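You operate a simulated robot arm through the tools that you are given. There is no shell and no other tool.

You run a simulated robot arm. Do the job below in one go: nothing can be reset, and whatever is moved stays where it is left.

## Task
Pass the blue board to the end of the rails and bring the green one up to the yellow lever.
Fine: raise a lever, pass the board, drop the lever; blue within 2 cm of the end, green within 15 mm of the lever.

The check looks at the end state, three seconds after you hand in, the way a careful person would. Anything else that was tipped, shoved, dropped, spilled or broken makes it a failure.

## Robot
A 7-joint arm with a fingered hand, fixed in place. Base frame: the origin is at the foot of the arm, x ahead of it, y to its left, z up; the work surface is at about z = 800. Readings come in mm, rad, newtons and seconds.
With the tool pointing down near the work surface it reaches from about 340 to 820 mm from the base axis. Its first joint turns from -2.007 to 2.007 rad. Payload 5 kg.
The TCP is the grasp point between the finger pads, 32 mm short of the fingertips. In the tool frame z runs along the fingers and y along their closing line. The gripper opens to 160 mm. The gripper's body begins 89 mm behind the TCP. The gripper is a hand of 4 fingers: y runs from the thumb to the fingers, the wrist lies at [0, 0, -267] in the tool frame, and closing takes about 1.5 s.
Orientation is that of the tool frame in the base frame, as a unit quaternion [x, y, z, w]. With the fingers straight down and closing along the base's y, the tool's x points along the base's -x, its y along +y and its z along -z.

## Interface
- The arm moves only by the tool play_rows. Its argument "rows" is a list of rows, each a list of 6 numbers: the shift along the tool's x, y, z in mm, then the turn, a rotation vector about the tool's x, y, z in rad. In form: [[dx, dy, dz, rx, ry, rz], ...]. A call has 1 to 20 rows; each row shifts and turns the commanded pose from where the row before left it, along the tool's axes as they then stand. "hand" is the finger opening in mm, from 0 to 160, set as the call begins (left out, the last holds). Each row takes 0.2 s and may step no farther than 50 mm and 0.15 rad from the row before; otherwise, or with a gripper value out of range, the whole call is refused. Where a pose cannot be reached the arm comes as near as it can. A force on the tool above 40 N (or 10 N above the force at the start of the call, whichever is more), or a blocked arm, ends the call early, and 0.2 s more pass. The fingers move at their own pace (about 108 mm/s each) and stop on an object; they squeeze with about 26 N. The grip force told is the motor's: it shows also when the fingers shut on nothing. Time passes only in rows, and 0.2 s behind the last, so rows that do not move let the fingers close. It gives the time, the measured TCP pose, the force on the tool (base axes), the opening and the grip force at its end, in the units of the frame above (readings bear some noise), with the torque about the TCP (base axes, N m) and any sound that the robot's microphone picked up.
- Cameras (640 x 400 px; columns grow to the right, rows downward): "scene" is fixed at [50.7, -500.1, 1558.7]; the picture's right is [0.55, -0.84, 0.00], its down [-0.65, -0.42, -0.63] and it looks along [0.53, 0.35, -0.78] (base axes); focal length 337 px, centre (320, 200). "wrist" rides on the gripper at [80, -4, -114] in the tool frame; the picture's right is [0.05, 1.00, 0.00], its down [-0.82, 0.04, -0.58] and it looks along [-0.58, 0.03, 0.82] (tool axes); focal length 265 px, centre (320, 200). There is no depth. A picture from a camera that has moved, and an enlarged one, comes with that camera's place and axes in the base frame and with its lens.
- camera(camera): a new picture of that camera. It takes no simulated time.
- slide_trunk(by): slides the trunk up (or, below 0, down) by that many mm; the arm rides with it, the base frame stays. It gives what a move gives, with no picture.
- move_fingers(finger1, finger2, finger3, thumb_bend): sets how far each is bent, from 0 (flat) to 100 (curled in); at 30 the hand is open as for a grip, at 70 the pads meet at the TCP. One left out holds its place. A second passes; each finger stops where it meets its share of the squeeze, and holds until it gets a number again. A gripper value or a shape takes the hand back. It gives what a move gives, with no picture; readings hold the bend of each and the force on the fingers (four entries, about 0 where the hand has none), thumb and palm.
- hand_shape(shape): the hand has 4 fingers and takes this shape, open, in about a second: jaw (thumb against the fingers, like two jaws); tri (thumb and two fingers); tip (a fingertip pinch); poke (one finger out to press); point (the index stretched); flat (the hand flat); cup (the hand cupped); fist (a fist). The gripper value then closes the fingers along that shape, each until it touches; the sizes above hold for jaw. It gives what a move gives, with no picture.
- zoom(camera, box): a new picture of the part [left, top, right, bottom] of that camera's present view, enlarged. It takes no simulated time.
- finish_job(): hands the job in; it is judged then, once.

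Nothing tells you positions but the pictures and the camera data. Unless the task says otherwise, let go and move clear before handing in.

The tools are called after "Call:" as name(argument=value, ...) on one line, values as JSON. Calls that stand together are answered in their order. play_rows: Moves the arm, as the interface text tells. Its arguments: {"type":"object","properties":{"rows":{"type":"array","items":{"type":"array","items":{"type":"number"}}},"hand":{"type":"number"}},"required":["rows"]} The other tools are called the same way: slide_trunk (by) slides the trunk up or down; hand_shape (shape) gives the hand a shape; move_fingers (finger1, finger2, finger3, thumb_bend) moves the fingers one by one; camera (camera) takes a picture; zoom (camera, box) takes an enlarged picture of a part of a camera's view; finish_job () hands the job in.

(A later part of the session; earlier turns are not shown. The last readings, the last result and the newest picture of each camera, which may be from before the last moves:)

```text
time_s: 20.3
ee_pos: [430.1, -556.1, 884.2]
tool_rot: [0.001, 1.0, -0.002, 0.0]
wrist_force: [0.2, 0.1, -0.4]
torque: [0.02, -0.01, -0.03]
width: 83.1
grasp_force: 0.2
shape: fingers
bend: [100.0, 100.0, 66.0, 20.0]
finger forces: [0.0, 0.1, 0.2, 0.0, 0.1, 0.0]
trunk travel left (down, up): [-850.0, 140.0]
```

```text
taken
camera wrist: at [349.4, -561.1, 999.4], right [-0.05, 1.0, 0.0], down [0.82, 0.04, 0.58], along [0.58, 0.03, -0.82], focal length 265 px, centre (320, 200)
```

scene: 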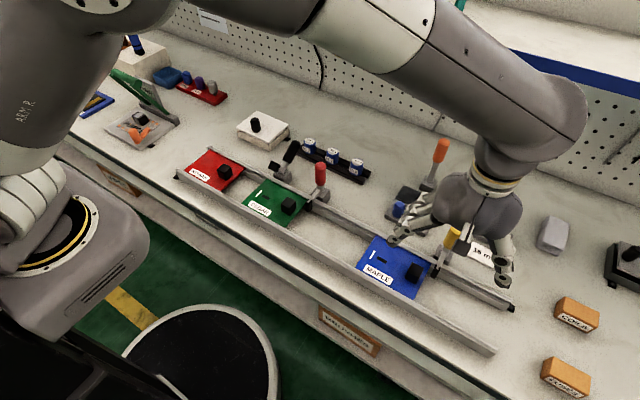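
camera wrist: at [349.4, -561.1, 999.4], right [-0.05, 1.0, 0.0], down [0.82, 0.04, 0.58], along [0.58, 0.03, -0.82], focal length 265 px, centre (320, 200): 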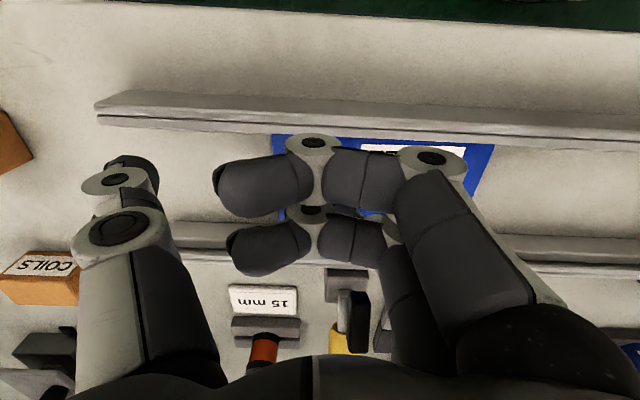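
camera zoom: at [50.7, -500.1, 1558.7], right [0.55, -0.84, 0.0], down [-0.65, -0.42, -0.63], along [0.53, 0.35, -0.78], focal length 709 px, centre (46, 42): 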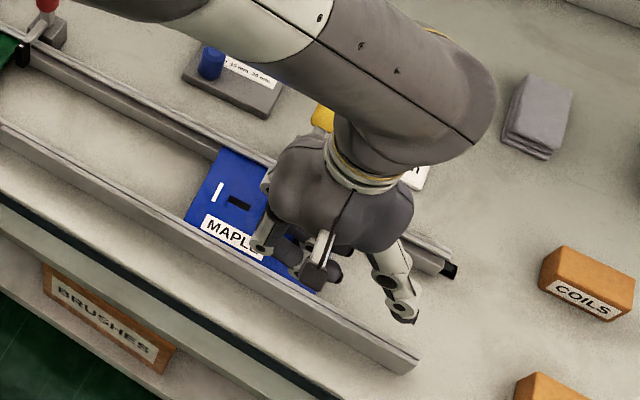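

The board has passed beneath the raised lever and its leading edge is at about y≈-587. I'll carry on to around -661.

Call:
play_rows(rows=[[0, -9, 0, 0, 0, 0], [0, -10, 0, 0, 0, 0], [0, -10, 0, 0, 0, 0], [0, -10, 0, 0, 0, 0], [0, -10, 0, 0, 0, 0], [0, -10, 0, 0, 0, 0], [0, -9, 0, 0, 0, 0], [0, -6, 0, 0, 0, 0]])

Call:
zoom(camera="scene", box=[360, 180, 540, 370])

Call:
camera(camera="wrist")

```text
time_s: 22.1
ee_pos: [429.9, -630.0, 884.2]
tool_rot: [0.001, 1.0, -0.002, 0.0]
wrist_force: [-0.2, 0.8, 0.7]
torque: [0.0, -0.02, 0.01]
width: 83.0
grasp_force: 0.3
shape: fingers
bend: [100.0, 100.0, 66.0, 20.0]
finger forces: [0.0, 0.0, 0.1, 0.1, 0.1, 0.0]
trunk travel left (down, up): [-850.0, 140.0]
```

```text
2.11 times, centred on (450, 275) of scene
camera zoom: at [50.7, -500.1, 1558.7], right [0.55, -0.84, 0.0], down [-0.65, -0.42, -0.63], along [0.53, 0.35, -0.78], focal length 709 px, centre (46, 42)
```

zoom: 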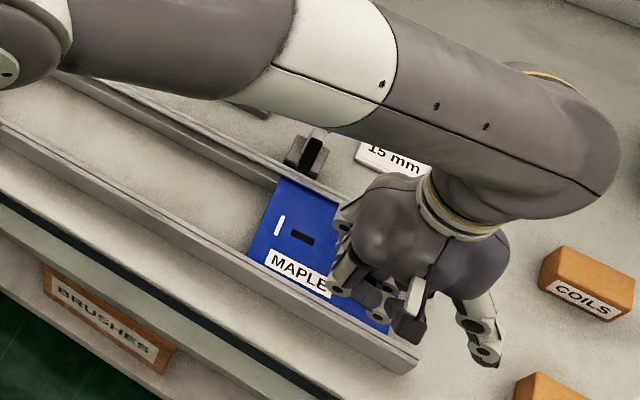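

```text
taken
camera wrist: at [350.3, -634.5, 1000.6], right [-0.05, 1.0, 0.0], down [0.82, 0.04, 0.58], along [0.58, 0.03, -0.82], focal length 265 px, centre (320, 200)
```

wrist: 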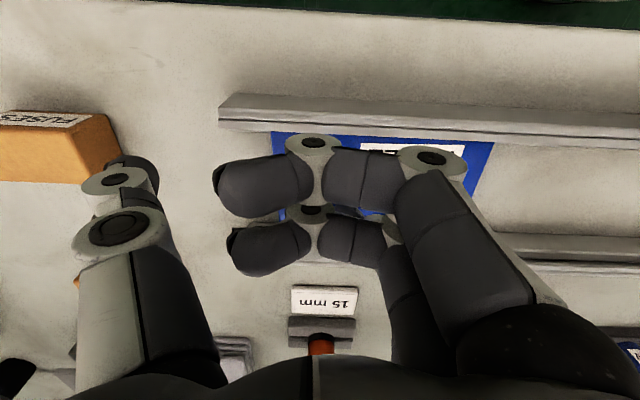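

The board edge is at about y≈-661 and the rail end near -690, so the gap is roughly 29 mm. The open thumb is getting close to the FUSES block, so I'll bend it in first and then push the remaining distance carefully.

Call:
move_fingers(thumb_bend=48)

Call:
play_rows(rows=[[0, -5, 0, 0, 0, 0], [0, -5, 0, 0, 0, 0], [0, -5, 0, 0, 0, 0]])

Call:
zoom(camera="scene", box=[400, 230, 560, 370])

Call:
camera(camera="wrist")

```text
time_s: 23.1
ee_pos: [430.4, -630.0, 885.7]
tool_rot: [0.001, 1.0, -0.001, -0.001]
wrist_force: [0.5, 0.5, 0.6]
torque: [0.0, 0.0, -0.01]
width: 63.4
grasp_force: 0.1
shape: fingers
bend: [100.0, 100.0, 66.0, 48.0]
finger forces: [0.0, 0.1, 0.1, 0.0, 0.1, 0.0]
trunk travel left (down, up): [-850.0, 140.0]
```

```text
time_s: 23.9
ee_pos: [429.0, -644.8, 885.2]
tool_rot: [0.002, 1.0, -0.001, 0.0]
wrist_force: [0.4, 0.2, -0.5]
torque: [0.05, 0.04, -0.01]
width: 63.8
grasp_force: 0.7
shape: fingers
bend: [100.0, 100.0, 66.0, 48.0]
finger forces: [0.1, 0.0, 0.2, 0.1, 0.0, 0.0]
trunk travel left (down, up): [-850.0, 140.0]
```

```text
2.86 times, centred on (480, 300) of scene
camera zoom: at [50.7, -500.1, 1558.7], right [0.55, -0.84, 0.0], down [-0.65, -0.42, -0.63], along [0.53, 0.35, -0.78], focal length 962 px, centre (-137, -86)
```

zoom: 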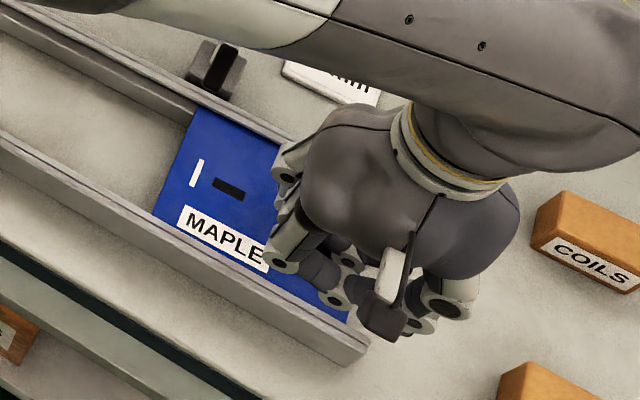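

```text
taken
camera wrist: at [349.6, -649.5, 1000.4], right [-0.05, 1.0, 0.0], down [0.82, 0.04, 0.58], along [0.58, 0.03, -0.82], focal length 265 px, centre (320, 200)
```

wrist: 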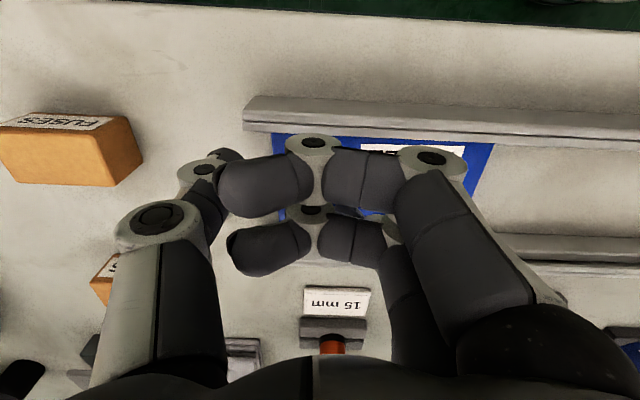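

The gap is now roughly 12-17 mm. I'll zoom in to measure it before a last small nudge.

Call:
zoom(camera="wrist", box=[220, 80, 340, 160])

Call:
zoom(camera="scene", box=[460, 300, 540, 360])

```text
5.00 times, centred on (280, 120) of wrist
camera zoom: at [349.6, -649.5, 1000.4], right [-0.05, 1.0, 0.0], down [0.82, 0.04, 0.58], along [0.58, 0.03, -0.82], focal length 1327 px, centre (520, 600)
```

zoom: 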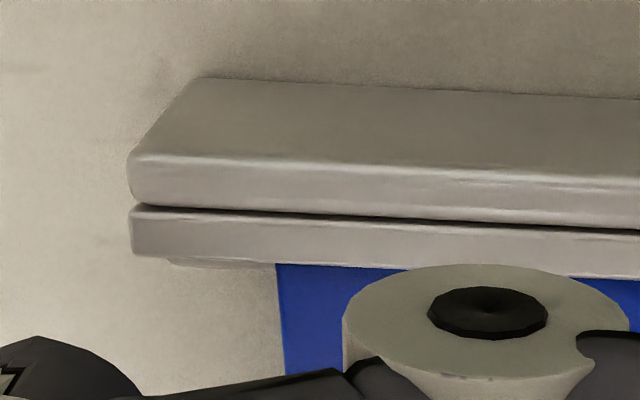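

```text
6.67 times, centred on (500, 330) of scene
camera zoom: at [50.7, -500.1, 1558.7], right [0.55, -0.84, 0.0], down [-0.65, -0.42, -0.63], along [0.53, 0.35, -0.78], focal length 2245 px, centre (-880, -667)
```

zoom: 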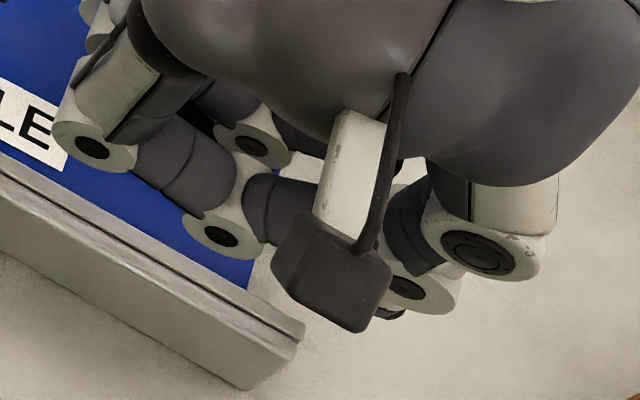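

The gap measures about 13-17 mm. I'll push 7 mm more to sit comfortably inside the 20 mm tolerance, then back off.

Call:
play_rows(rows=[[0, -3.5, 0, 0, 0, 0], [0, -3.5, 0, 0, 0, 0], [0, 0, 0, 0, 0, 0]])

Call:
zoom(camera="wrist", box=[220, 80, 340, 160])

Call:
zoom(camera="scene", box=[460, 300, 540, 360])

```text
time_s: 24.7
ee_pos: [429.9, -651.5, 884.7]
tool_rot: [0.002, 1.0, -0.002, 0.0]
wrist_force: [0.1, 0.0, 0.9]
torque: [0.01, 0.01, -0.02]
width: 63.6
grasp_force: 0.1
shape: fingers
bend: [100.0, 100.0, 66.0, 48.0]
finger forces: [0.0, 0.0, 0.3, 0.0, 0.0, 0.0]
trunk travel left (down, up): [-850.0, 140.0]
```

```text
5.00 times, centred on (280, 120) of wrist
camera zoom: at [349.3, -656.5, 999.7], right [-0.05, 1.0, 0.0], down [0.82, 0.04, 0.58], along [0.58, 0.03, -0.82], focal length 1327 px, centre (520, 600)
```

zoom: 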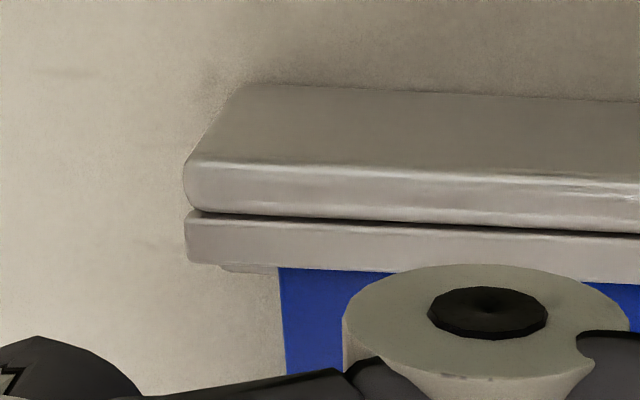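

```text
6.67 times, centred on (500, 330) of scene
camera zoom: at [50.7, -500.1, 1558.7], right [0.55, -0.84, 0.0], down [-0.65, -0.42, -0.63], along [0.53, 0.35, -0.78], focal length 2245 px, centre (-880, -667)
```

zoom: 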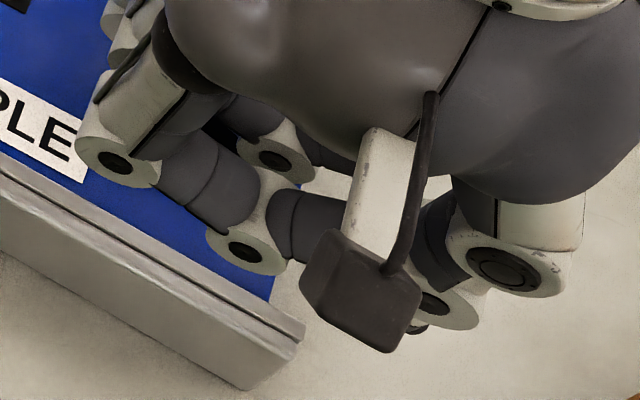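

The gap is about 10-11 mm. I'll do one small 3 mm nudge, then back the finger away from the knob and rise clear.

Call:
play_rows(rows=[[0, -3, 0, 0, 0, 0], [0, 0, 0, 0, 0, 0], [0, 8, 0, 0, 0, 0], [0, 12, 0, 0, 0, 0], [0, 15, 0, 0, 0, 0], [0, 0, -35, 0, 0, 0], [0, 0, -45, 0, 0, 0], [0, 0, -45, 0, 0, 0]])

Call:
zoom(camera="scene", box=[380, 200, 540, 370])

Call:
camera(camera="wrist")

```text
time_s: 26.5
ee_pos: [431.4, -620.5, 1009.4]
tool_rot: [0.002, 1.0, -0.002, 0.0]
wrist_force: [-0.2, 0.4, 0.5]
torque: [-0.02, 0.0, -0.01]
width: 63.6
grasp_force: 0.1
shape: fingers
bend: [100.0, 100.0, 66.0, 48.0]
finger forces: [0.1, 0.0, 0.0, 0.1, 0.0, 0.1]
trunk travel left (down, up): [-850.0, 140.0]
```

```text
2.35 times, centred on (460, 285) of scene
camera zoom: at [50.7, -500.1, 1558.7], right [0.55, -0.84, 0.0], down [-0.65, -0.42, -0.63], along [0.53, 0.35, -0.78], focal length 792 px, centre (-9, 0)
```

zoom: 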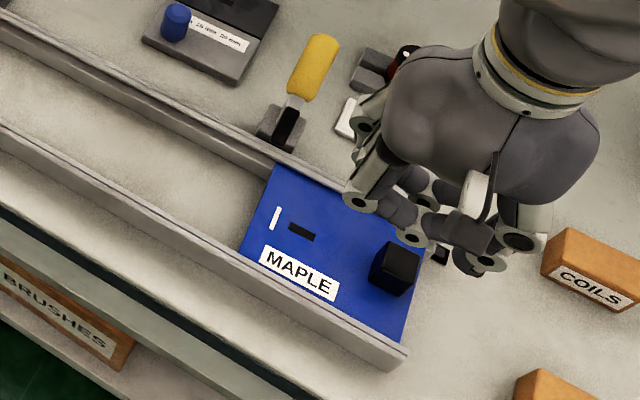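

```text
taken
camera wrist: at [351.3, -624.2, 1125.3], right [-0.05, 1.0, 0.0], down [0.82, 0.04, 0.58], along [0.58, 0.03, -0.82], focal length 265 px, centre (320, 200)
```

wrist: 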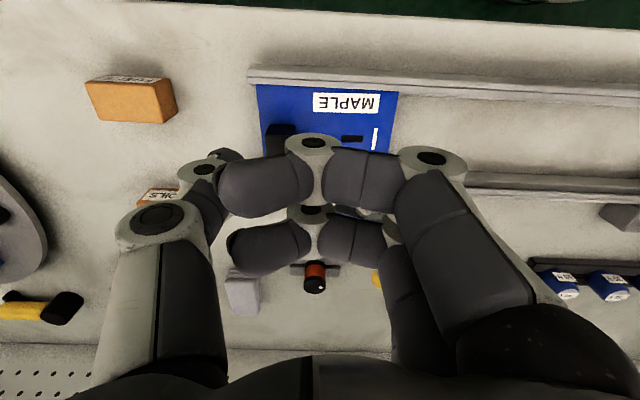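

Blue now sits about 7 mm from the rail end and its trailing edge (y≈-541) is past the lever. Next I'll drop the yellow lever by pressing its raised arm down with finger 3. I'll open fingers 1 and 2 out of the way so the wrist camera can see.

Call:
play_rows(rows=[[-11, 20, 0, 0, 0, 0], [-11, 20, 0, 0, 0, 0], [-11, 20, 0, 0, 0, 0], [-11, 18, 0, 0, 0, 0]])

Call:
move_fingers(finger1=25, finger2=25, finger3=66, thumb_bend=48)

Call:
camera(camera="wrist")

Call:
zoom(camera="scene", box=[340, 150, 540, 350])

```text
time_s: 27.5
ee_pos: [474.4, -542.1, 1010.1]
tool_rot: [0.002, 1.0, -0.001, 0.0]
wrist_force: [0.8, 1.1, 0.1]
torque: [0.01, 0.03, 0.02]
width: 63.5
grasp_force: 0.1
shape: fingers
bend: [100.0, 100.0, 66.0, 48.0]
finger forces: [0.0, 0.1, 0.0, 0.0, 0.0, 0.1]
trunk travel left (down, up): [-850.0, 140.0]
```

```text
time_s: 28.5
ee_pos: [475.1, -542.6, 1009.2]
tool_rot: [0.002, 1.0, -0.002, 0.0]
wrist_force: [-0.1, 1.1, -0.5]
torque: [0.0, -0.03, -0.01]
width: 141.3
grasp_force: 0.1
shape: fingers
bend: [25.0, 25.0, 66.0, 48.0]
finger forces: [0.1, 0.0, 0.1, 0.1, 0.0, 0.0]
trunk travel left (down, up): [-850.0, 140.0]
```

```text
taken
camera wrist: at [395.0, -546.9, 1124.3], right [-0.05, 1.0, 0.0], down [0.82, 0.04, 0.58], along [0.58, 0.03, -0.82], focal length 265 px, centre (320, 200)
```

wrist: 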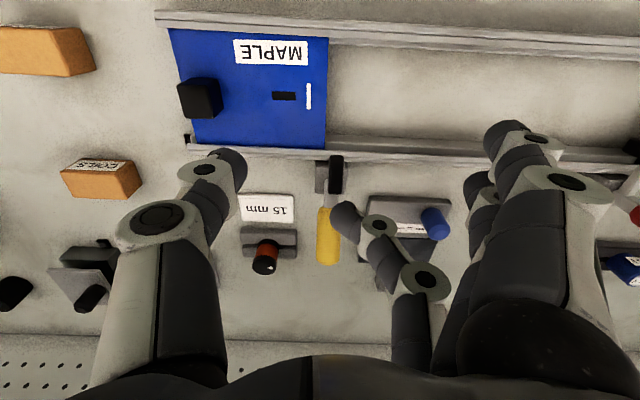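

```text
2.00 times, centred on (440, 250) of scene
camera zoom: at [50.7, -500.1, 1558.7], right [0.55, -0.84, 0.0], down [-0.65, -0.42, -0.63], along [0.53, 0.35, -0.78], focal length 674 px, centre (80, 100)
```

zoom: 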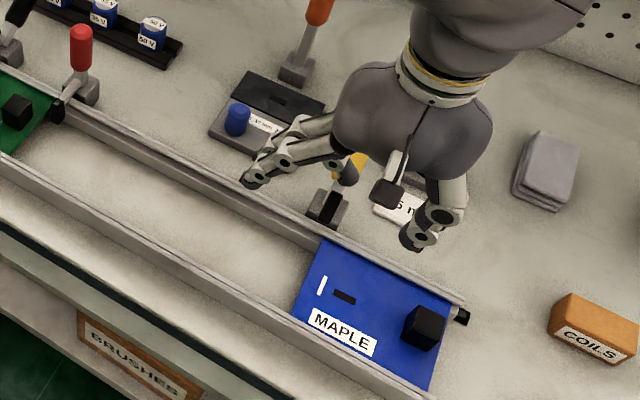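

Now I can see clearly that finger 3's tip is right over the lever tip. Pressing on the arm's end face would act mostly radially, so I'll bring the finger down in the V between arm and handle, then sweep it toward -x and down.

Call:
move_fingers(thumb_bend=5)

Call:
play_rows(rows=[[-15, 0, 0, 0, 0, 0], [-15, 0, 0, 0, 0, 0], [-15, 0, 0, 0, 0, 0], [0, 0, 25, 0, 0, 0], [0, 0, 25, 0, 0, 0]])

Call:
camera(camera="wrist")

Call:
zoom(camera="scene", box=[340, 150, 540, 350])

```text
time_s: 29.5
ee_pos: [475.4, -543.1, 1010.3]
tool_rot: [0.002, 1.0, -0.002, 0.0]
wrist_force: [0.1, 0.1, -0.6]
torque: [-0.02, 0.01, 0.02]
width: 194.3
grasp_force: 0.0
shape: fingers
bend: [25.0, 25.0, 66.0, 5.0]
finger forces: [0.0, 0.0, 0.0, 0.0, 0.0, 0.1]
trunk travel left (down, up): [-850.0, 140.0]
```

```text
time_s: 30.7
ee_pos: [518.2, -539.8, 959.4]
tool_rot: [0.001, 1.0, -0.001, 0.0]
wrist_force: [0.2, -0.5, -0.7]
torque: [-0.01, -0.01, -0.02]
width: 194.4
grasp_force: 0.0
shape: fingers
bend: [25.0, 25.0, 66.0, 5.0]
finger forces: [0.1, 0.1, 0.1, 0.1, 0.0, 0.0]
trunk travel left (down, up): [-850.0, 140.0]
```

```text
taken
camera wrist: at [437.5, -544.5, 1074.8], right [-0.05, 1.0, 0.0], down [0.82, 0.04, 0.58], along [0.58, 0.02, -0.82], focal length 265 px, centre (320, 200)
```

wrist: 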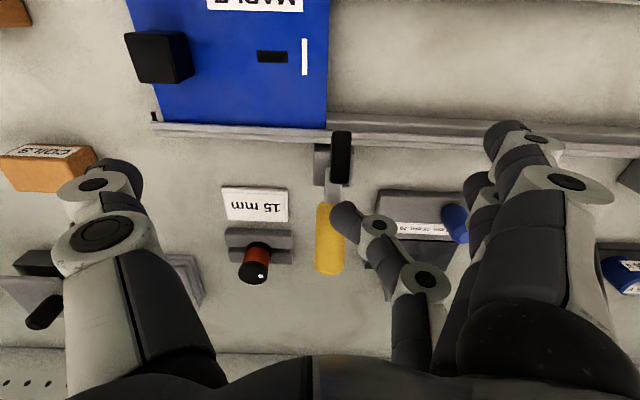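

```text
2.00 times, centred on (440, 250) of scene
camera zoom: at [50.7, -500.1, 1558.7], right [0.55, -0.84, 0.0], down [-0.65, -0.42, -0.63], along [0.53, 0.35, -0.78], focal length 674 px, centre (80, 100)
```

zoom: 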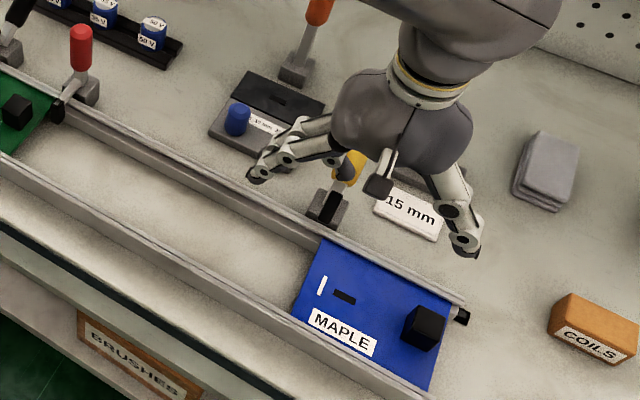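

The finger is positioned over the V, at (554,-522), with its tip at z≈927. I'll descend about 34 mm into the V and check that nothing touches.

Call:
play_rows(rows=[[0, -3, 12, 0, 0, 0], [0, 0, 12, 0, 0, 0], [0, 0, 10, 0, 0, 0]])

Call:
camera(camera="wrist")

Call:
zoom(camera="scene", box=[380, 190, 500, 290])

```text
time_s: 31.5
ee_pos: [519.1, -544.0, 927.3]
tool_rot: [0.002, 1.0, -0.002, 0.001]
wrist_force: [4.7, -0.9, 2.2]
torque: [0.03, -0.23, -0.06]
width: 194.1
grasp_force: 3.0
shape: fingers
bend: [25.0, 25.0, 67.0, 5.0]
finger forces: [0.0, 0.1, 5.6, 0.1, 0.0, 0.1]
trunk travel left (down, up): [-850.0, 140.0]
```

```text
taken
camera wrist: at [438.9, -548.9, 1042.6], right [-0.05, 1.0, 0.0], down [0.81, 0.04, 0.58], along [0.58, 0.03, -0.82], focal length 265 px, centre (320, 200)
```

wrist: 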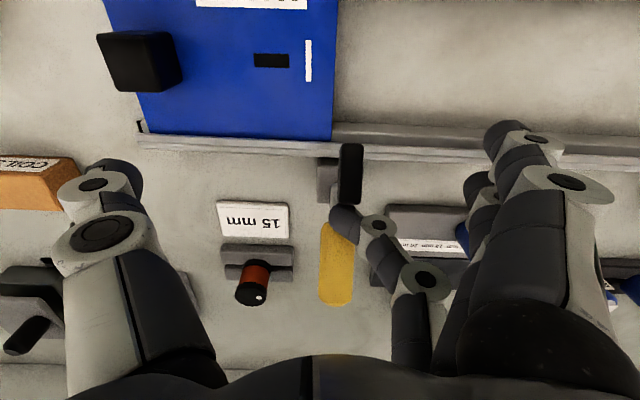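

```text
4.00 times, centred on (440, 240) of scene
camera zoom: at [50.7, -500.1, 1558.7], right [0.55, -0.84, 0.0], down [-0.65, -0.42, -0.63], along [0.53, 0.35, -0.78], focal length 1347 px, centre (-160, 40)
```

zoom: 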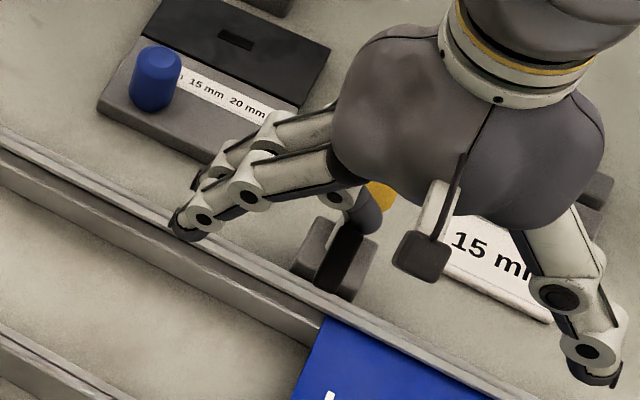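

The finger is touching the arm's upper face. Before dropping the lever I want to confirm the tip clears the blue board's trailing edge, because it looks tight.

Call:
zoom(camera="wrist", box=[280, 90, 400, 190])

Call:
zoom(camera="scene", box=[410, 220, 530, 360])

Call:
zoom(camera="scene", box=[400, 220, 450, 270])

```text
4.00 times, centred on (340, 140) of wrist
camera zoom: at [438.9, -548.9, 1042.6], right [-0.05, 1.0, 0.0], down [0.81, 0.04, 0.58], along [0.58, 0.03, -0.82], focal length 1062 px, centre (240, 440)
```

zoom: 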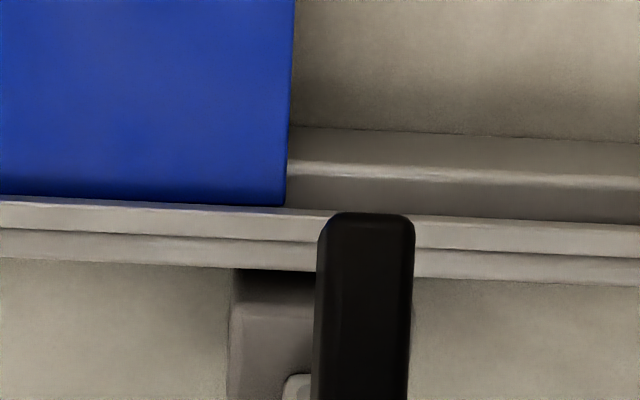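

```text
2.86 times, centred on (470, 290) of scene
camera zoom: at [50.7, -500.1, 1558.7], right [0.55, -0.84, 0.0], down [-0.65, -0.42, -0.63], along [0.53, 0.35, -0.78], focal length 962 px, centre (-109, -57)
```

zoom: 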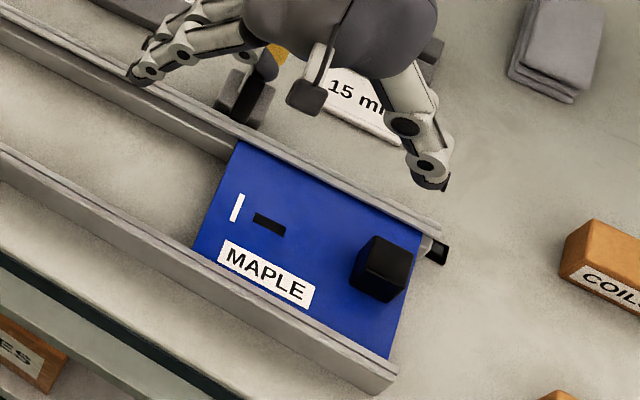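

```text
8.00 times, centred on (425, 245) of scene
camera zoom: at [50.7, -500.1, 1558.7], right [0.55, -0.84, 0.0], down [-0.65, -0.42, -0.63], along [0.53, 0.35, -0.78], focal length 2694 px, centre (-520, -160)
```

zoom: 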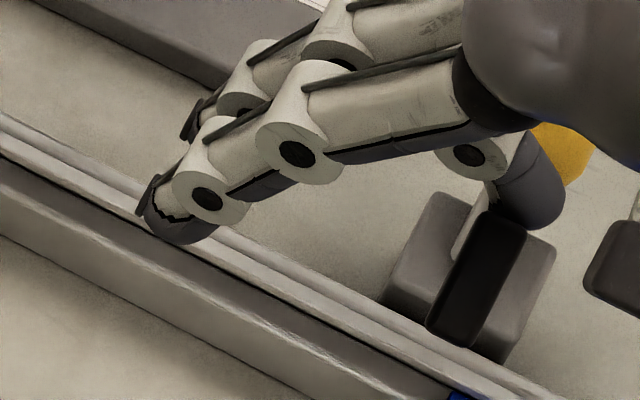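

The tip would clear the blue board by only about 3 mm. I'll lift away and push blue about 4 mm further, which leaves roughly 3 mm to the rail end, so the lever can drop freely.

Call:
play_rows(rows=[[-3, 0, -10, 0, 0, 0], [0, 0, -40, 0, 0, 0], [0, 0, -40, 0, 0, 0], [35, -28, 0, 0, 0, 0], [35, -28, 0, 0, 0, 0], [22, -20, 0, 0, 0, 0]])

Call:
move_fingers(finger1=100, finger2=100, finger3=66, thumb_bend=48)

Call:
zoom(camera="scene", box=[380, 180, 540, 370])

```text
time_s: 32.9
ee_pos: [431.0, -621.3, 1016.1]
tool_rot: [0.001, 1.0, -0.002, 0.0]
wrist_force: [-0.1, 0.0, 0.3]
torque: [0.01, 0.0, 0.02]
width: 194.5
grasp_force: 0.1
shape: fingers
bend: [25.0, 25.0, 66.0, 5.0]
finger forces: [0.0, 0.0, 0.1, 0.0, 0.0, 0.1]
trunk travel left (down, up): [-850.0, 140.0]
```

```text
time_s: 33.9
ee_pos: [430.1, -621.5, 1015.1]
tool_rot: [0.002, 1.0, -0.002, 0.0]
wrist_force: [0.1, 0.7, -0.6]
torque: [-0.02, 0.0, 0.01]
width: 63.5
grasp_force: 0.1
shape: fingers
bend: [100.0, 100.0, 66.0, 48.0]
finger forces: [0.1, 0.0, 0.0, 0.0, 0.0, 0.0]
trunk travel left (down, up): [-850.0, 140.0]
```

```text
2.11 times, centred on (460, 275) of scene
camera zoom: at [50.7, -500.1, 1558.7], right [0.55, -0.84, 0.0], down [-0.65, -0.42, -0.63], along [0.53, 0.35, -0.78], focal length 709 px, centre (25, 42)
```

zoom: 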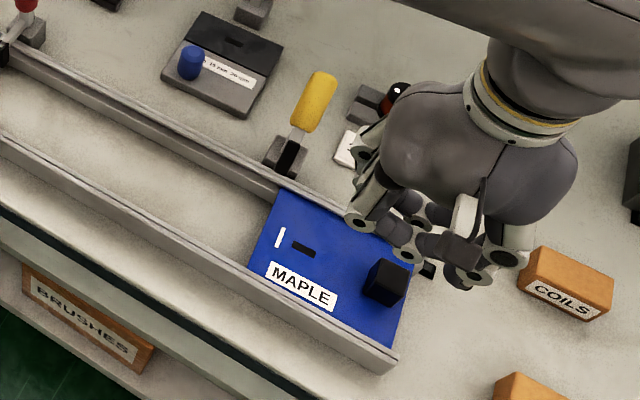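

The lever is still raised. I'll descend behind the knob again and nudge blue a few millimetres.

Call:
play_rows(rows=[[0, 0, 40, 0, 0, 0], [0, 0, 40, 0, 0, 0], [0, 0, 35, 0, 0, 0], [0, 0, 15, 0, 0, 0], [0, -8, 0, 0, 0, 0], [0, -8, 0, 0, 0, 0], [0, -8, 0, 0, 0, 0], [0, -5, 0, 0, 0, 0], [0, -4, 0, 0, 0, 0], [0, -3, 0, 0, 0, 0], [0, 0, 0, 0, 0, 0]])

Call:
zoom(camera="wrist", box=[220, 80, 340, 160])

Call:
zoom(camera="scene", box=[460, 300, 540, 360])

```text
time_s: 36.3
ee_pos: [428.3, -656.1, 886.8]
tool_rot: [0.002, 1.0, -0.001, 0.001]
wrist_force: [-0.1, -0.1, -0.7]
torque: [0.02, 0.01, 0.04]
width: 63.7
grasp_force: 0.1
shape: fingers
bend: [100.0, 100.0, 66.0, 48.0]
finger forces: [0.0, 0.1, 0.3, 0.1, 0.0, 0.0]
trunk travel left (down, up): [-850.0, 140.0]
```

```text
5.00 times, centred on (280, 120) of wrist
camera zoom: at [348.6, -660.2, 1001.6], right [-0.05, 1.0, 0.0], down [0.82, 0.04, 0.58], along [0.58, 0.03, -0.82], focal length 1327 px, centre (520, 600)
```

zoom: 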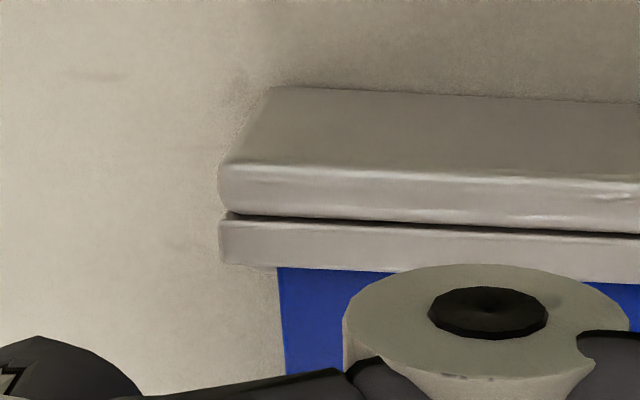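

```text
6.67 times, centred on (500, 330) of scene
camera zoom: at [50.7, -500.1, 1558.7], right [0.55, -0.84, 0.0], down [-0.65, -0.42, -0.63], along [0.53, 0.35, -0.78], focal length 2245 px, centre (-880, -667)
```

zoom: 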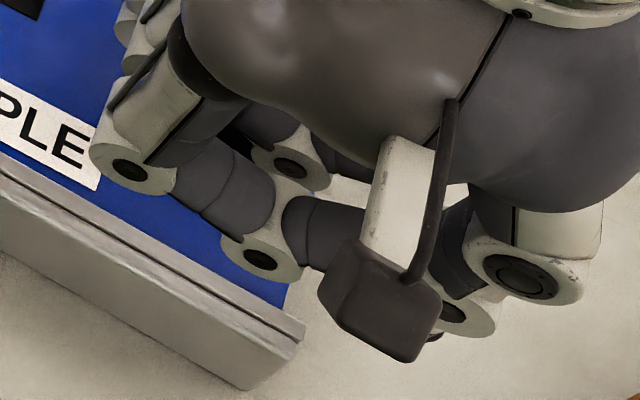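

The remaining end gap is about 5-6 mm. I'll do one more 3 mm nudge, then back off and rise.

Call:
play_rows(rows=[[0, -1.5, 0, 0, 0, 0], [0, -1.5, 0, 0, 0, 0], [0, 0, 0, 0, 0, 0], [0, 8, 0, 0, 0, 0], [0, 12, 0, 0, 0, 0], [0, 15, 0, 0, 0, 0], [0, 0, -35, 0, 0, 0], [0, 0, -45, 0, 0, 0], [0, 0, -45, 0, 0, 0], [-30, 28, 0, 0, 0, 0], [-30, 28, 0, 0, 0, 0], [-30, 28, 0, 0, 0, 0]])

Call:
move_fingers(finger1=25, finger2=25, finger3=66, thumb_bend=5)

Call:
camera(camera="wrist")

Call:
zoom(camera="scene", box=[380, 180, 540, 370])

```text
time_s: 38.9
ee_pos: [522.9, -541.4, 1007.9]
tool_rot: [0.002, 1.0, -0.003, 0.0]
wrist_force: [0.2, 0.3, 0.8]
torque: [0.02, 0.0, 0.0]
width: 63.7
grasp_force: 0.0
shape: fingers
bend: [100.0, 100.0, 66.0, 48.0]
finger forces: [0.1, 0.0, 0.0, 0.0, 0.1, 0.0]
trunk travel left (down, up): [-850.0, 140.0]
```

```text
time_s: 39.9
ee_pos: [521.7, -539.5, 1007.3]
tool_rot: [0.001, 1.0, -0.001, -0.001]
wrist_force: [0.5, -0.7, 0.4]
torque: [0.01, -0.01, -0.05]
width: 194.1
grasp_force: 0.0
shape: fingers
bend: [25.0, 25.0, 66.0, 5.0]
finger forces: [0.1, 0.1, 0.1, 0.1, 0.0, 0.0]
trunk travel left (down, up): [-850.0, 140.0]
```

```text
taken
camera wrist: at [441.9, -545.0, 1122.2], right [-0.05, 1.0, 0.0], down [0.82, 0.04, 0.58], along [0.58, 0.03, -0.82], focal length 265 px, centre (320, 200)
```

wrist: 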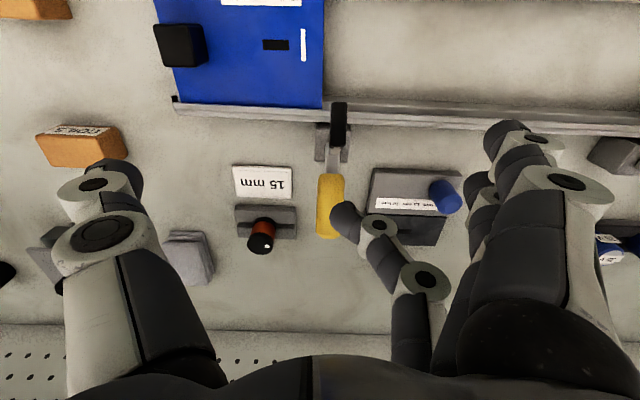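

```text
2.11 times, centred on (460, 275) of scene
camera zoom: at [50.7, -500.1, 1558.7], right [0.55, -0.84, 0.0], down [-0.65, -0.42, -0.63], along [0.53, 0.35, -0.78], focal length 709 px, centre (25, 42)
```

zoom: 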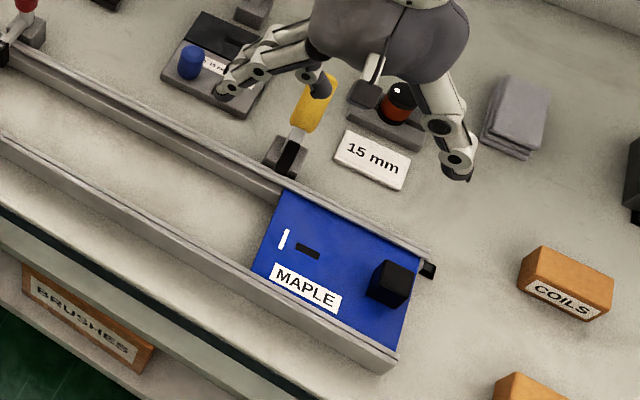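

Blue now leaves just a few mm to the end. I'll bend the thumb in so it stays clear of blue's knob, then descend into the V beside the lever arm again.

Call:
move_fingers(thumb_bend=48)

Call:
play_rows(rows=[[-2, -3, 30, 0, 0, 0], [0, 0, 25, 0, 0, 0], [0, 0, 12, 0, 0, 0], [0, 0, 10, 0, 0, 0]])

Call:
camera(camera="wrist")

```text
time_s: 40.9
ee_pos: [522.9, -541.3, 1007.0]
tool_rot: [0.002, 1.0, -0.002, 0.001]
wrist_force: [-0.7, 0.4, 0.1]
torque: [-0.03, -0.01, -0.04]
width: 141.5
grasp_force: 0.1
shape: fingers
bend: [25.0, 25.0, 66.0, 48.0]
finger forces: [0.0, 0.0, 0.0, 0.1, 0.1, 0.0]
trunk travel left (down, up): [-850.0, 140.0]
```

```text
time_s: 41.9
ee_pos: [521.2, -544.6, 933.2]
tool_rot: [0.002, 1.0, -0.002, 0.0]
wrist_force: [-0.4, 0.6, 0.2]
torque: [0.03, 0.0, -0.01]
width: 141.7
grasp_force: 0.1
shape: fingers
bend: [25.0, 25.0, 66.0, 48.0]
finger forces: [0.0, 0.0, 0.0, 0.0, 0.0, 0.0]
trunk travel left (down, up): [-850.0, 140.0]
```

```text
taken
camera wrist: at [441.5, -548.7, 1048.6], right [-0.05, 1.0, 0.0], down [0.82, 0.04, 0.58], along [0.58, 0.03, -0.82], focal length 265 px, centre (320, 200)
```

wrist: 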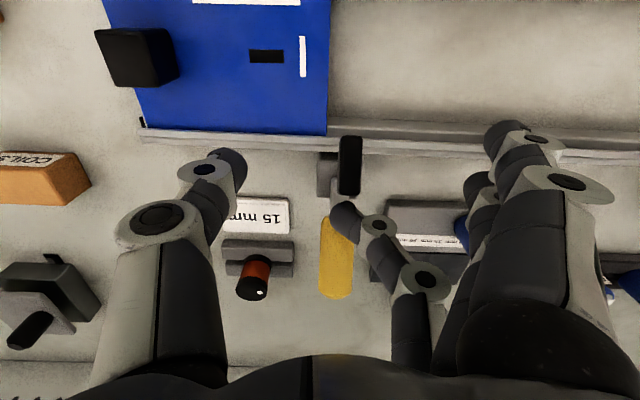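

The finger is in the V behind the lever tip without touching anything. Now I'll sweep it toward -x and down to lower the lever.

Call:
play_rows(rows=[[6, 0, 4, 0, 0, 0], [8, 0, 4, 0, 0, 0], [8, 0, 6, 0, 0, 0], [6, 0, 8, 0, 0, 0]])

Call:
camera(camera="wrist")

```text
time_s: 42.9
ee_pos: [498.4, -541.9, 911.1]
tool_rot: [0.001, 1.0, -0.001, 0.0]
wrist_force: [14.1, -2.1, -1.8]
torque: [-0.06, -0.44, -0.27]
width: 141.4
grasp_force: 7.6
shape: fingers
bend: [25.0, 25.0, 66.0, 48.0]
finger forces: [0.0, 0.0, 14.6, 0.0, 0.0, 0.0]
trunk travel left (down, up): [-850.0, 140.0]
```

```text
taken
camera wrist: at [417.1, -546.9, 1026.3], right [-0.05, 1.0, 0.0], down [0.81, 0.04, 0.58], along [0.58, 0.03, -0.82], focal length 265 px, centre (320, 200)
```

wrist: 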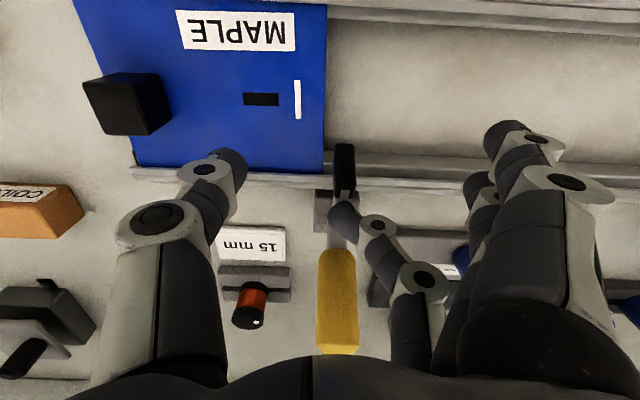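

The lever is coming down and blue isn't touched. I'll continue more downward now to relieve the side load.

Call:
play_rows(rows=[[0, 0, 5, 0, 0, 0], [1, 0, 5, 0, 0, 0], [1, 0, 5, 0, 0, 0]])

Call:
camera(camera="wrist")

```text
time_s: 43.7
ee_pos: [492.9, -544.0, 895.8]
tool_rot: [0.002, 1.0, -0.002, 0.0]
wrist_force: [8.9, 0.5, 2.6]
torque: [0.12, -0.37, -0.21]
width: 141.6
grasp_force: 5.2
shape: fingers
bend: [25.0, 25.0, 66.0, 48.0]
finger forces: [0.0, 0.0, 9.7, 0.0, 0.0, 0.0]
trunk travel left (down, up): [-850.0, 140.0]
```

```text
taken
camera wrist: at [412.1, -548.3, 1011.0], right [-0.05, 1.0, 0.0], down [0.82, 0.04, 0.58], along [0.58, 0.02, -0.82], focal length 265 px, centre (320, 200)
```

wrist: 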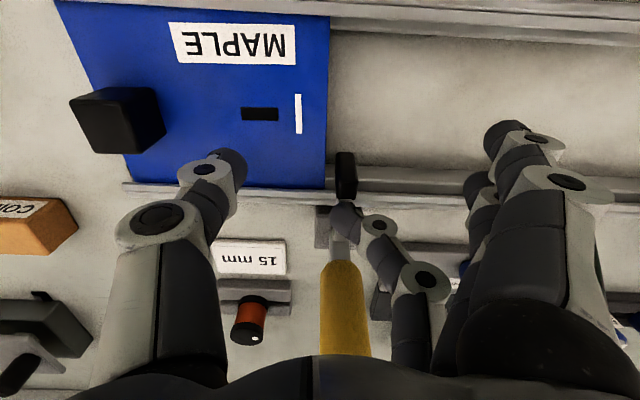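

The lever is nearly down. I'll check from the scene camera before the last few mm.

Call:
zoom(camera="scene", box=[380, 190, 500, 290])

Call:
zoom(camera="wrist", box=[280, 120, 420, 260])

```text
4.00 times, centred on (440, 240) of scene
camera zoom: at [50.7, -500.1, 1558.7], right [0.55, -0.84, 0.0], down [-0.65, -0.42, -0.63], along [0.53, 0.35, -0.78], focal length 1347 px, centre (-160, 40)
```

zoom: 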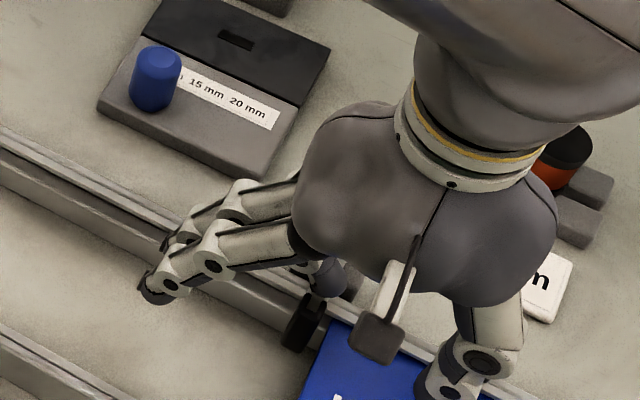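

```text
2.86 times, centred on (350, 190) of wrist
camera zoom: at [412.1, -548.3, 1011.0], right [-0.05, 1.0, 0.0], down [0.82, 0.04, 0.58], along [0.58, 0.02, -0.82], focal length 758 px, centre (234, 229)
```

zoom: 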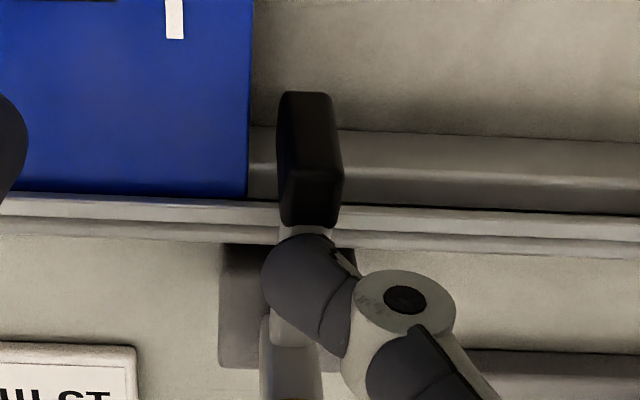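

The tip is coming down cleanly just behind blue's trailing edge. I'll continue down gently until it reaches its stop.

Call:
play_rows(rows=[[0, 0, 3, 0, 0, 0], [0, 0, 3, 0, 0, 0], [0, 0, 3, 0, 0, 0]])

Call:
zoom(camera="wrist", box=[280, 120, 420, 260])

Call:
zoom(camera="scene", box=[380, 190, 500, 290])

```text
time_s: 44.5
ee_pos: [492.9, -544.5, 888.2]
tool_rot: [0.001, 1.0, -0.003, 0.0]
wrist_force: [5.2, 1.7, 9.5]
torque: [0.2, -0.42, -0.05]
width: 141.5
grasp_force: 5.6
shape: fingers
bend: [25.0, 25.0, 68.0, 48.0]
finger forces: [0.0, 0.0, 10.8, 0.0, 0.1, 0.0]
trunk travel left (down, up): [-850.0, 140.0]
```

```text
2.86 times, centred on (350, 190) of wrist
camera zoom: at [411.4, -547.7, 1003.6], right [-0.05, 1.0, -0.01], down [0.82, 0.04, 0.58], along [0.58, 0.02, -0.82], focal length 758 px, centre (234, 229)
```

zoom: 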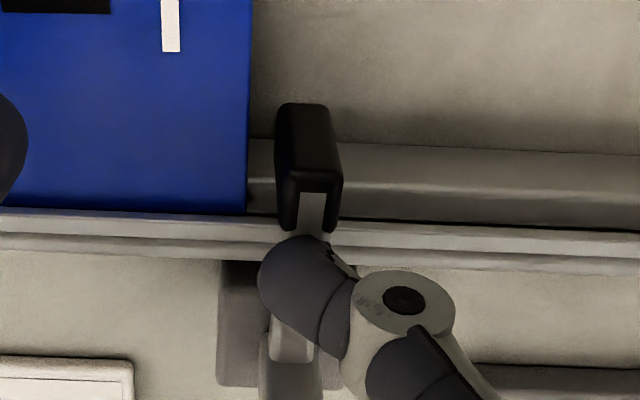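

```text
4.00 times, centred on (440, 240) of scene
camera zoom: at [50.7, -500.1, 1558.7], right [0.55, -0.84, 0.0], down [-0.65, -0.42, -0.63], along [0.53, 0.35, -0.78], focal length 1347 px, centre (-160, 40)
```

zoom: 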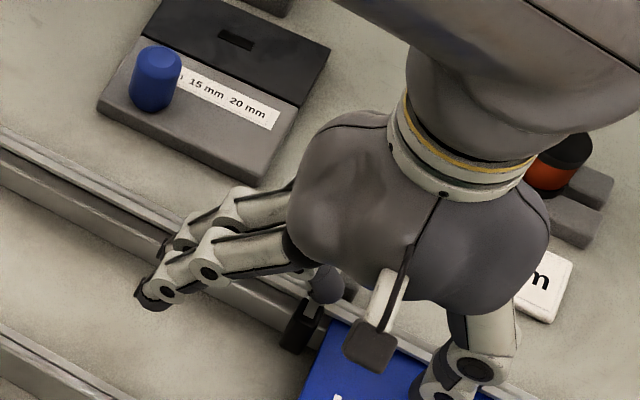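

The lever looks almost horizontal and the force is up to about 10 N. I'll press 3 mm more to seat it, then lift away and inspect.

Call:
play_rows(rows=[[0, 0, 2, 0, 0, 0], [0, 0, 2, 0, 0, 0]])

Call:
zoom(camera="wrist", box=[240, 100, 440, 380])

```text
time_s: 45.1
ee_pos: [492.8, -543.6, 883.3]
tool_rot: [0.001, 1.0, -0.002, 0.0]
wrist_force: [8.7, 1.6, 8.0]
torque: [0.24, -0.48, -0.1]
width: 141.4
grasp_force: 6.2
shape: fingers
bend: [25.0, 25.0, 69.0, 48.0]
finger forces: [0.0, 0.0, 12.3, 0.0, 0.0, 0.1]
trunk travel left (down, up): [-850.0, 140.0]
```

```text
1.43 times, centred on (340, 240) of wrist
camera zoom: at [412.8, -547.1, 998.9], right [-0.05, 1.0, 0.0], down [0.81, 0.04, 0.58], along [0.58, 0.02, -0.82], focal length 379 px, centre (291, 143)
```

zoom: 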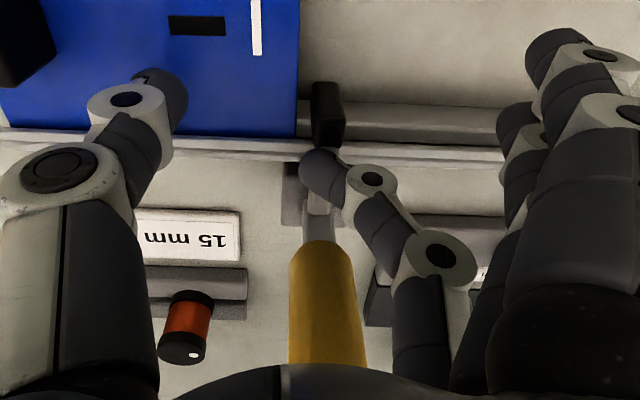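

I'll stop pressing and lift straight up, then move aside to inspect the lever.

Call:
play_rows(rows=[[0, 0, -10, 0, 0, 0], [0, 0, -30, 0, 0, 0], [0, 0, -45, 0, 0, 0], [0, 0, -45, 0, 0, 0], [25, 40, 0, 0, 0, 0], [25, 40, 0, 0, 0, 0], [0, 40, 0, 0, 0, 0]], hand=160)

Call:
camera(camera="wrist")

Call:
zoom(camera="scene", box=[380, 190, 540, 370])

```text
time_s: 46.7
ee_pos: [442.2, -424.3, 1012.3]
tool_rot: [0.001, 1.0, -0.002, 0.0]
wrist_force: [-0.1, 0.1, 0.1]
torque: [-0.04, 0.0, 0.02]
width: 160.0
grasp_force: 0.1
shape: jaw
bend: [30.0, 30.0, 30.0, 30.0]
finger forces: [0.0, 0.1, 0.0, 0.1, 0.0, 0.1]
trunk travel left (down, up): [-850.0, 140.0]
```

```text
taken
camera wrist: at [362.0, -428.2, 1127.1], right [-0.05, 1.0, 0.0], down [0.82, 0.04, 0.58], along [0.58, 0.02, -0.82], focal length 265 px, centre (320, 200)
```

wrist: 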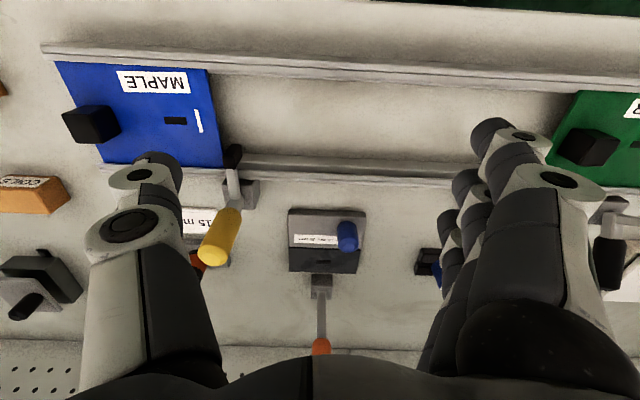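

```text
2.22 times, centred on (460, 280) of scene
camera zoom: at [50.7, -500.1, 1558.7], right [0.55, -0.84, 0.0], down [-0.65, -0.42, -0.63], along [0.53, 0.35, -0.78], focal length 748 px, centre (9, 22)
```

zoom: 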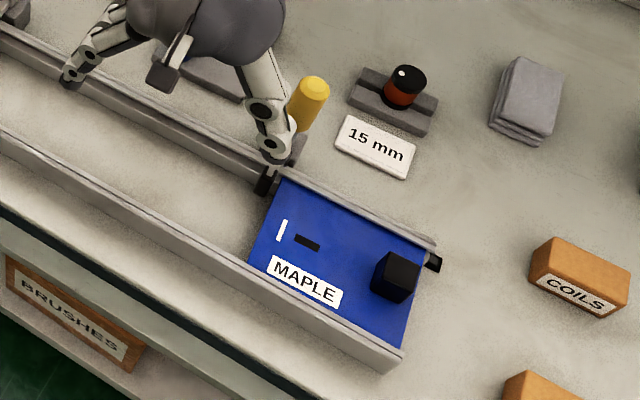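

The yellow lever appears dropped. I'll move toward the red lever and then compare yellow against its starting appearance using the same zoom window.

Call:
play_rows(rows=[[4, 45, -4, 0, 0, 0], [4, 45, -4, 0, 0, 0], [4, 45, -4, 0, 0, 0], [4, 45, -4, 0, 0, 0], [4, 45, -4, 0, 0, 0], [0, 30, 0, 0, 0, 0]])

Call:
zoom(camera="scene", box=[340, 200, 540, 360])

Call:
camera(camera="wrist")

Call:
camera(camera="scene")

```text
time_s: 48.1
ee_pos: [423.0, -166.8, 1032.2]
tool_rot: [0.001, 1.0, -0.002, -0.001]
wrist_force: [-0.6, -0.6, -0.1]
torque: [-0.03, 0.01, -0.02]
width: 159.9
grasp_force: 0.0
shape: jaw
bend: [30.0, 30.0, 30.0, 30.0]
finger forces: [0.0, 0.0, 0.0, 0.1, 0.1, 0.0]
trunk travel left (down, up): [-850.0, 140.0]
```

```text
2.50 times, centred on (440, 280) of scene
camera zoom: at [50.7, -500.1, 1558.7], right [0.55, -0.84, 0.0], down [-0.65, -0.42, -0.63], along [0.53, 0.35, -0.78], focal length 842 px, centre (20, 0)
```

zoom: 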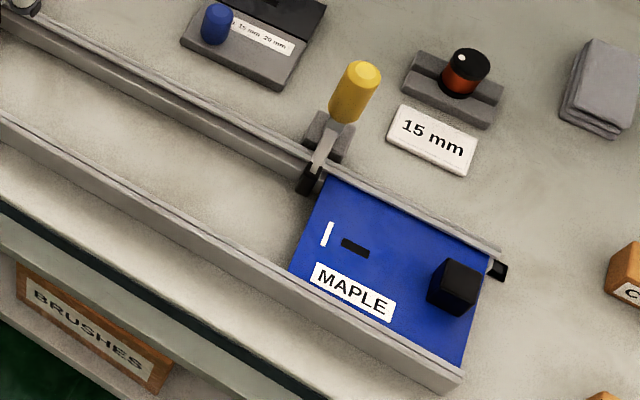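

```text
taken
camera wrist: at [342.4, -171.9, 1147.5], right [-0.05, 1.0, 0.0], down [0.82, 0.04, 0.58], along [0.58, 0.02, -0.82], focal length 265 px, centre (320, 200)
```

wrist: 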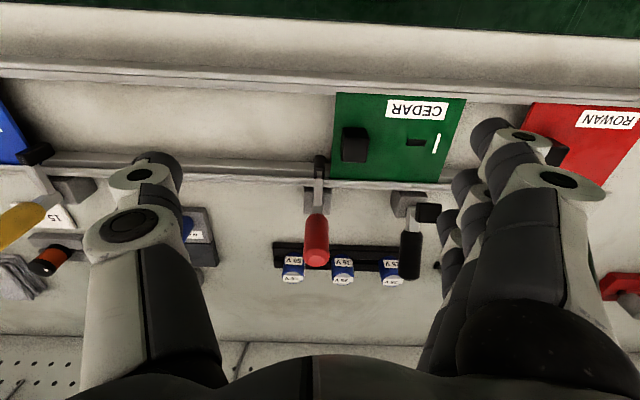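

```text
taken
```

scene: 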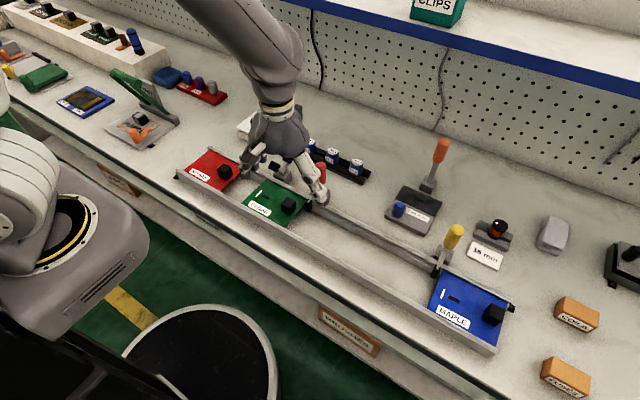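

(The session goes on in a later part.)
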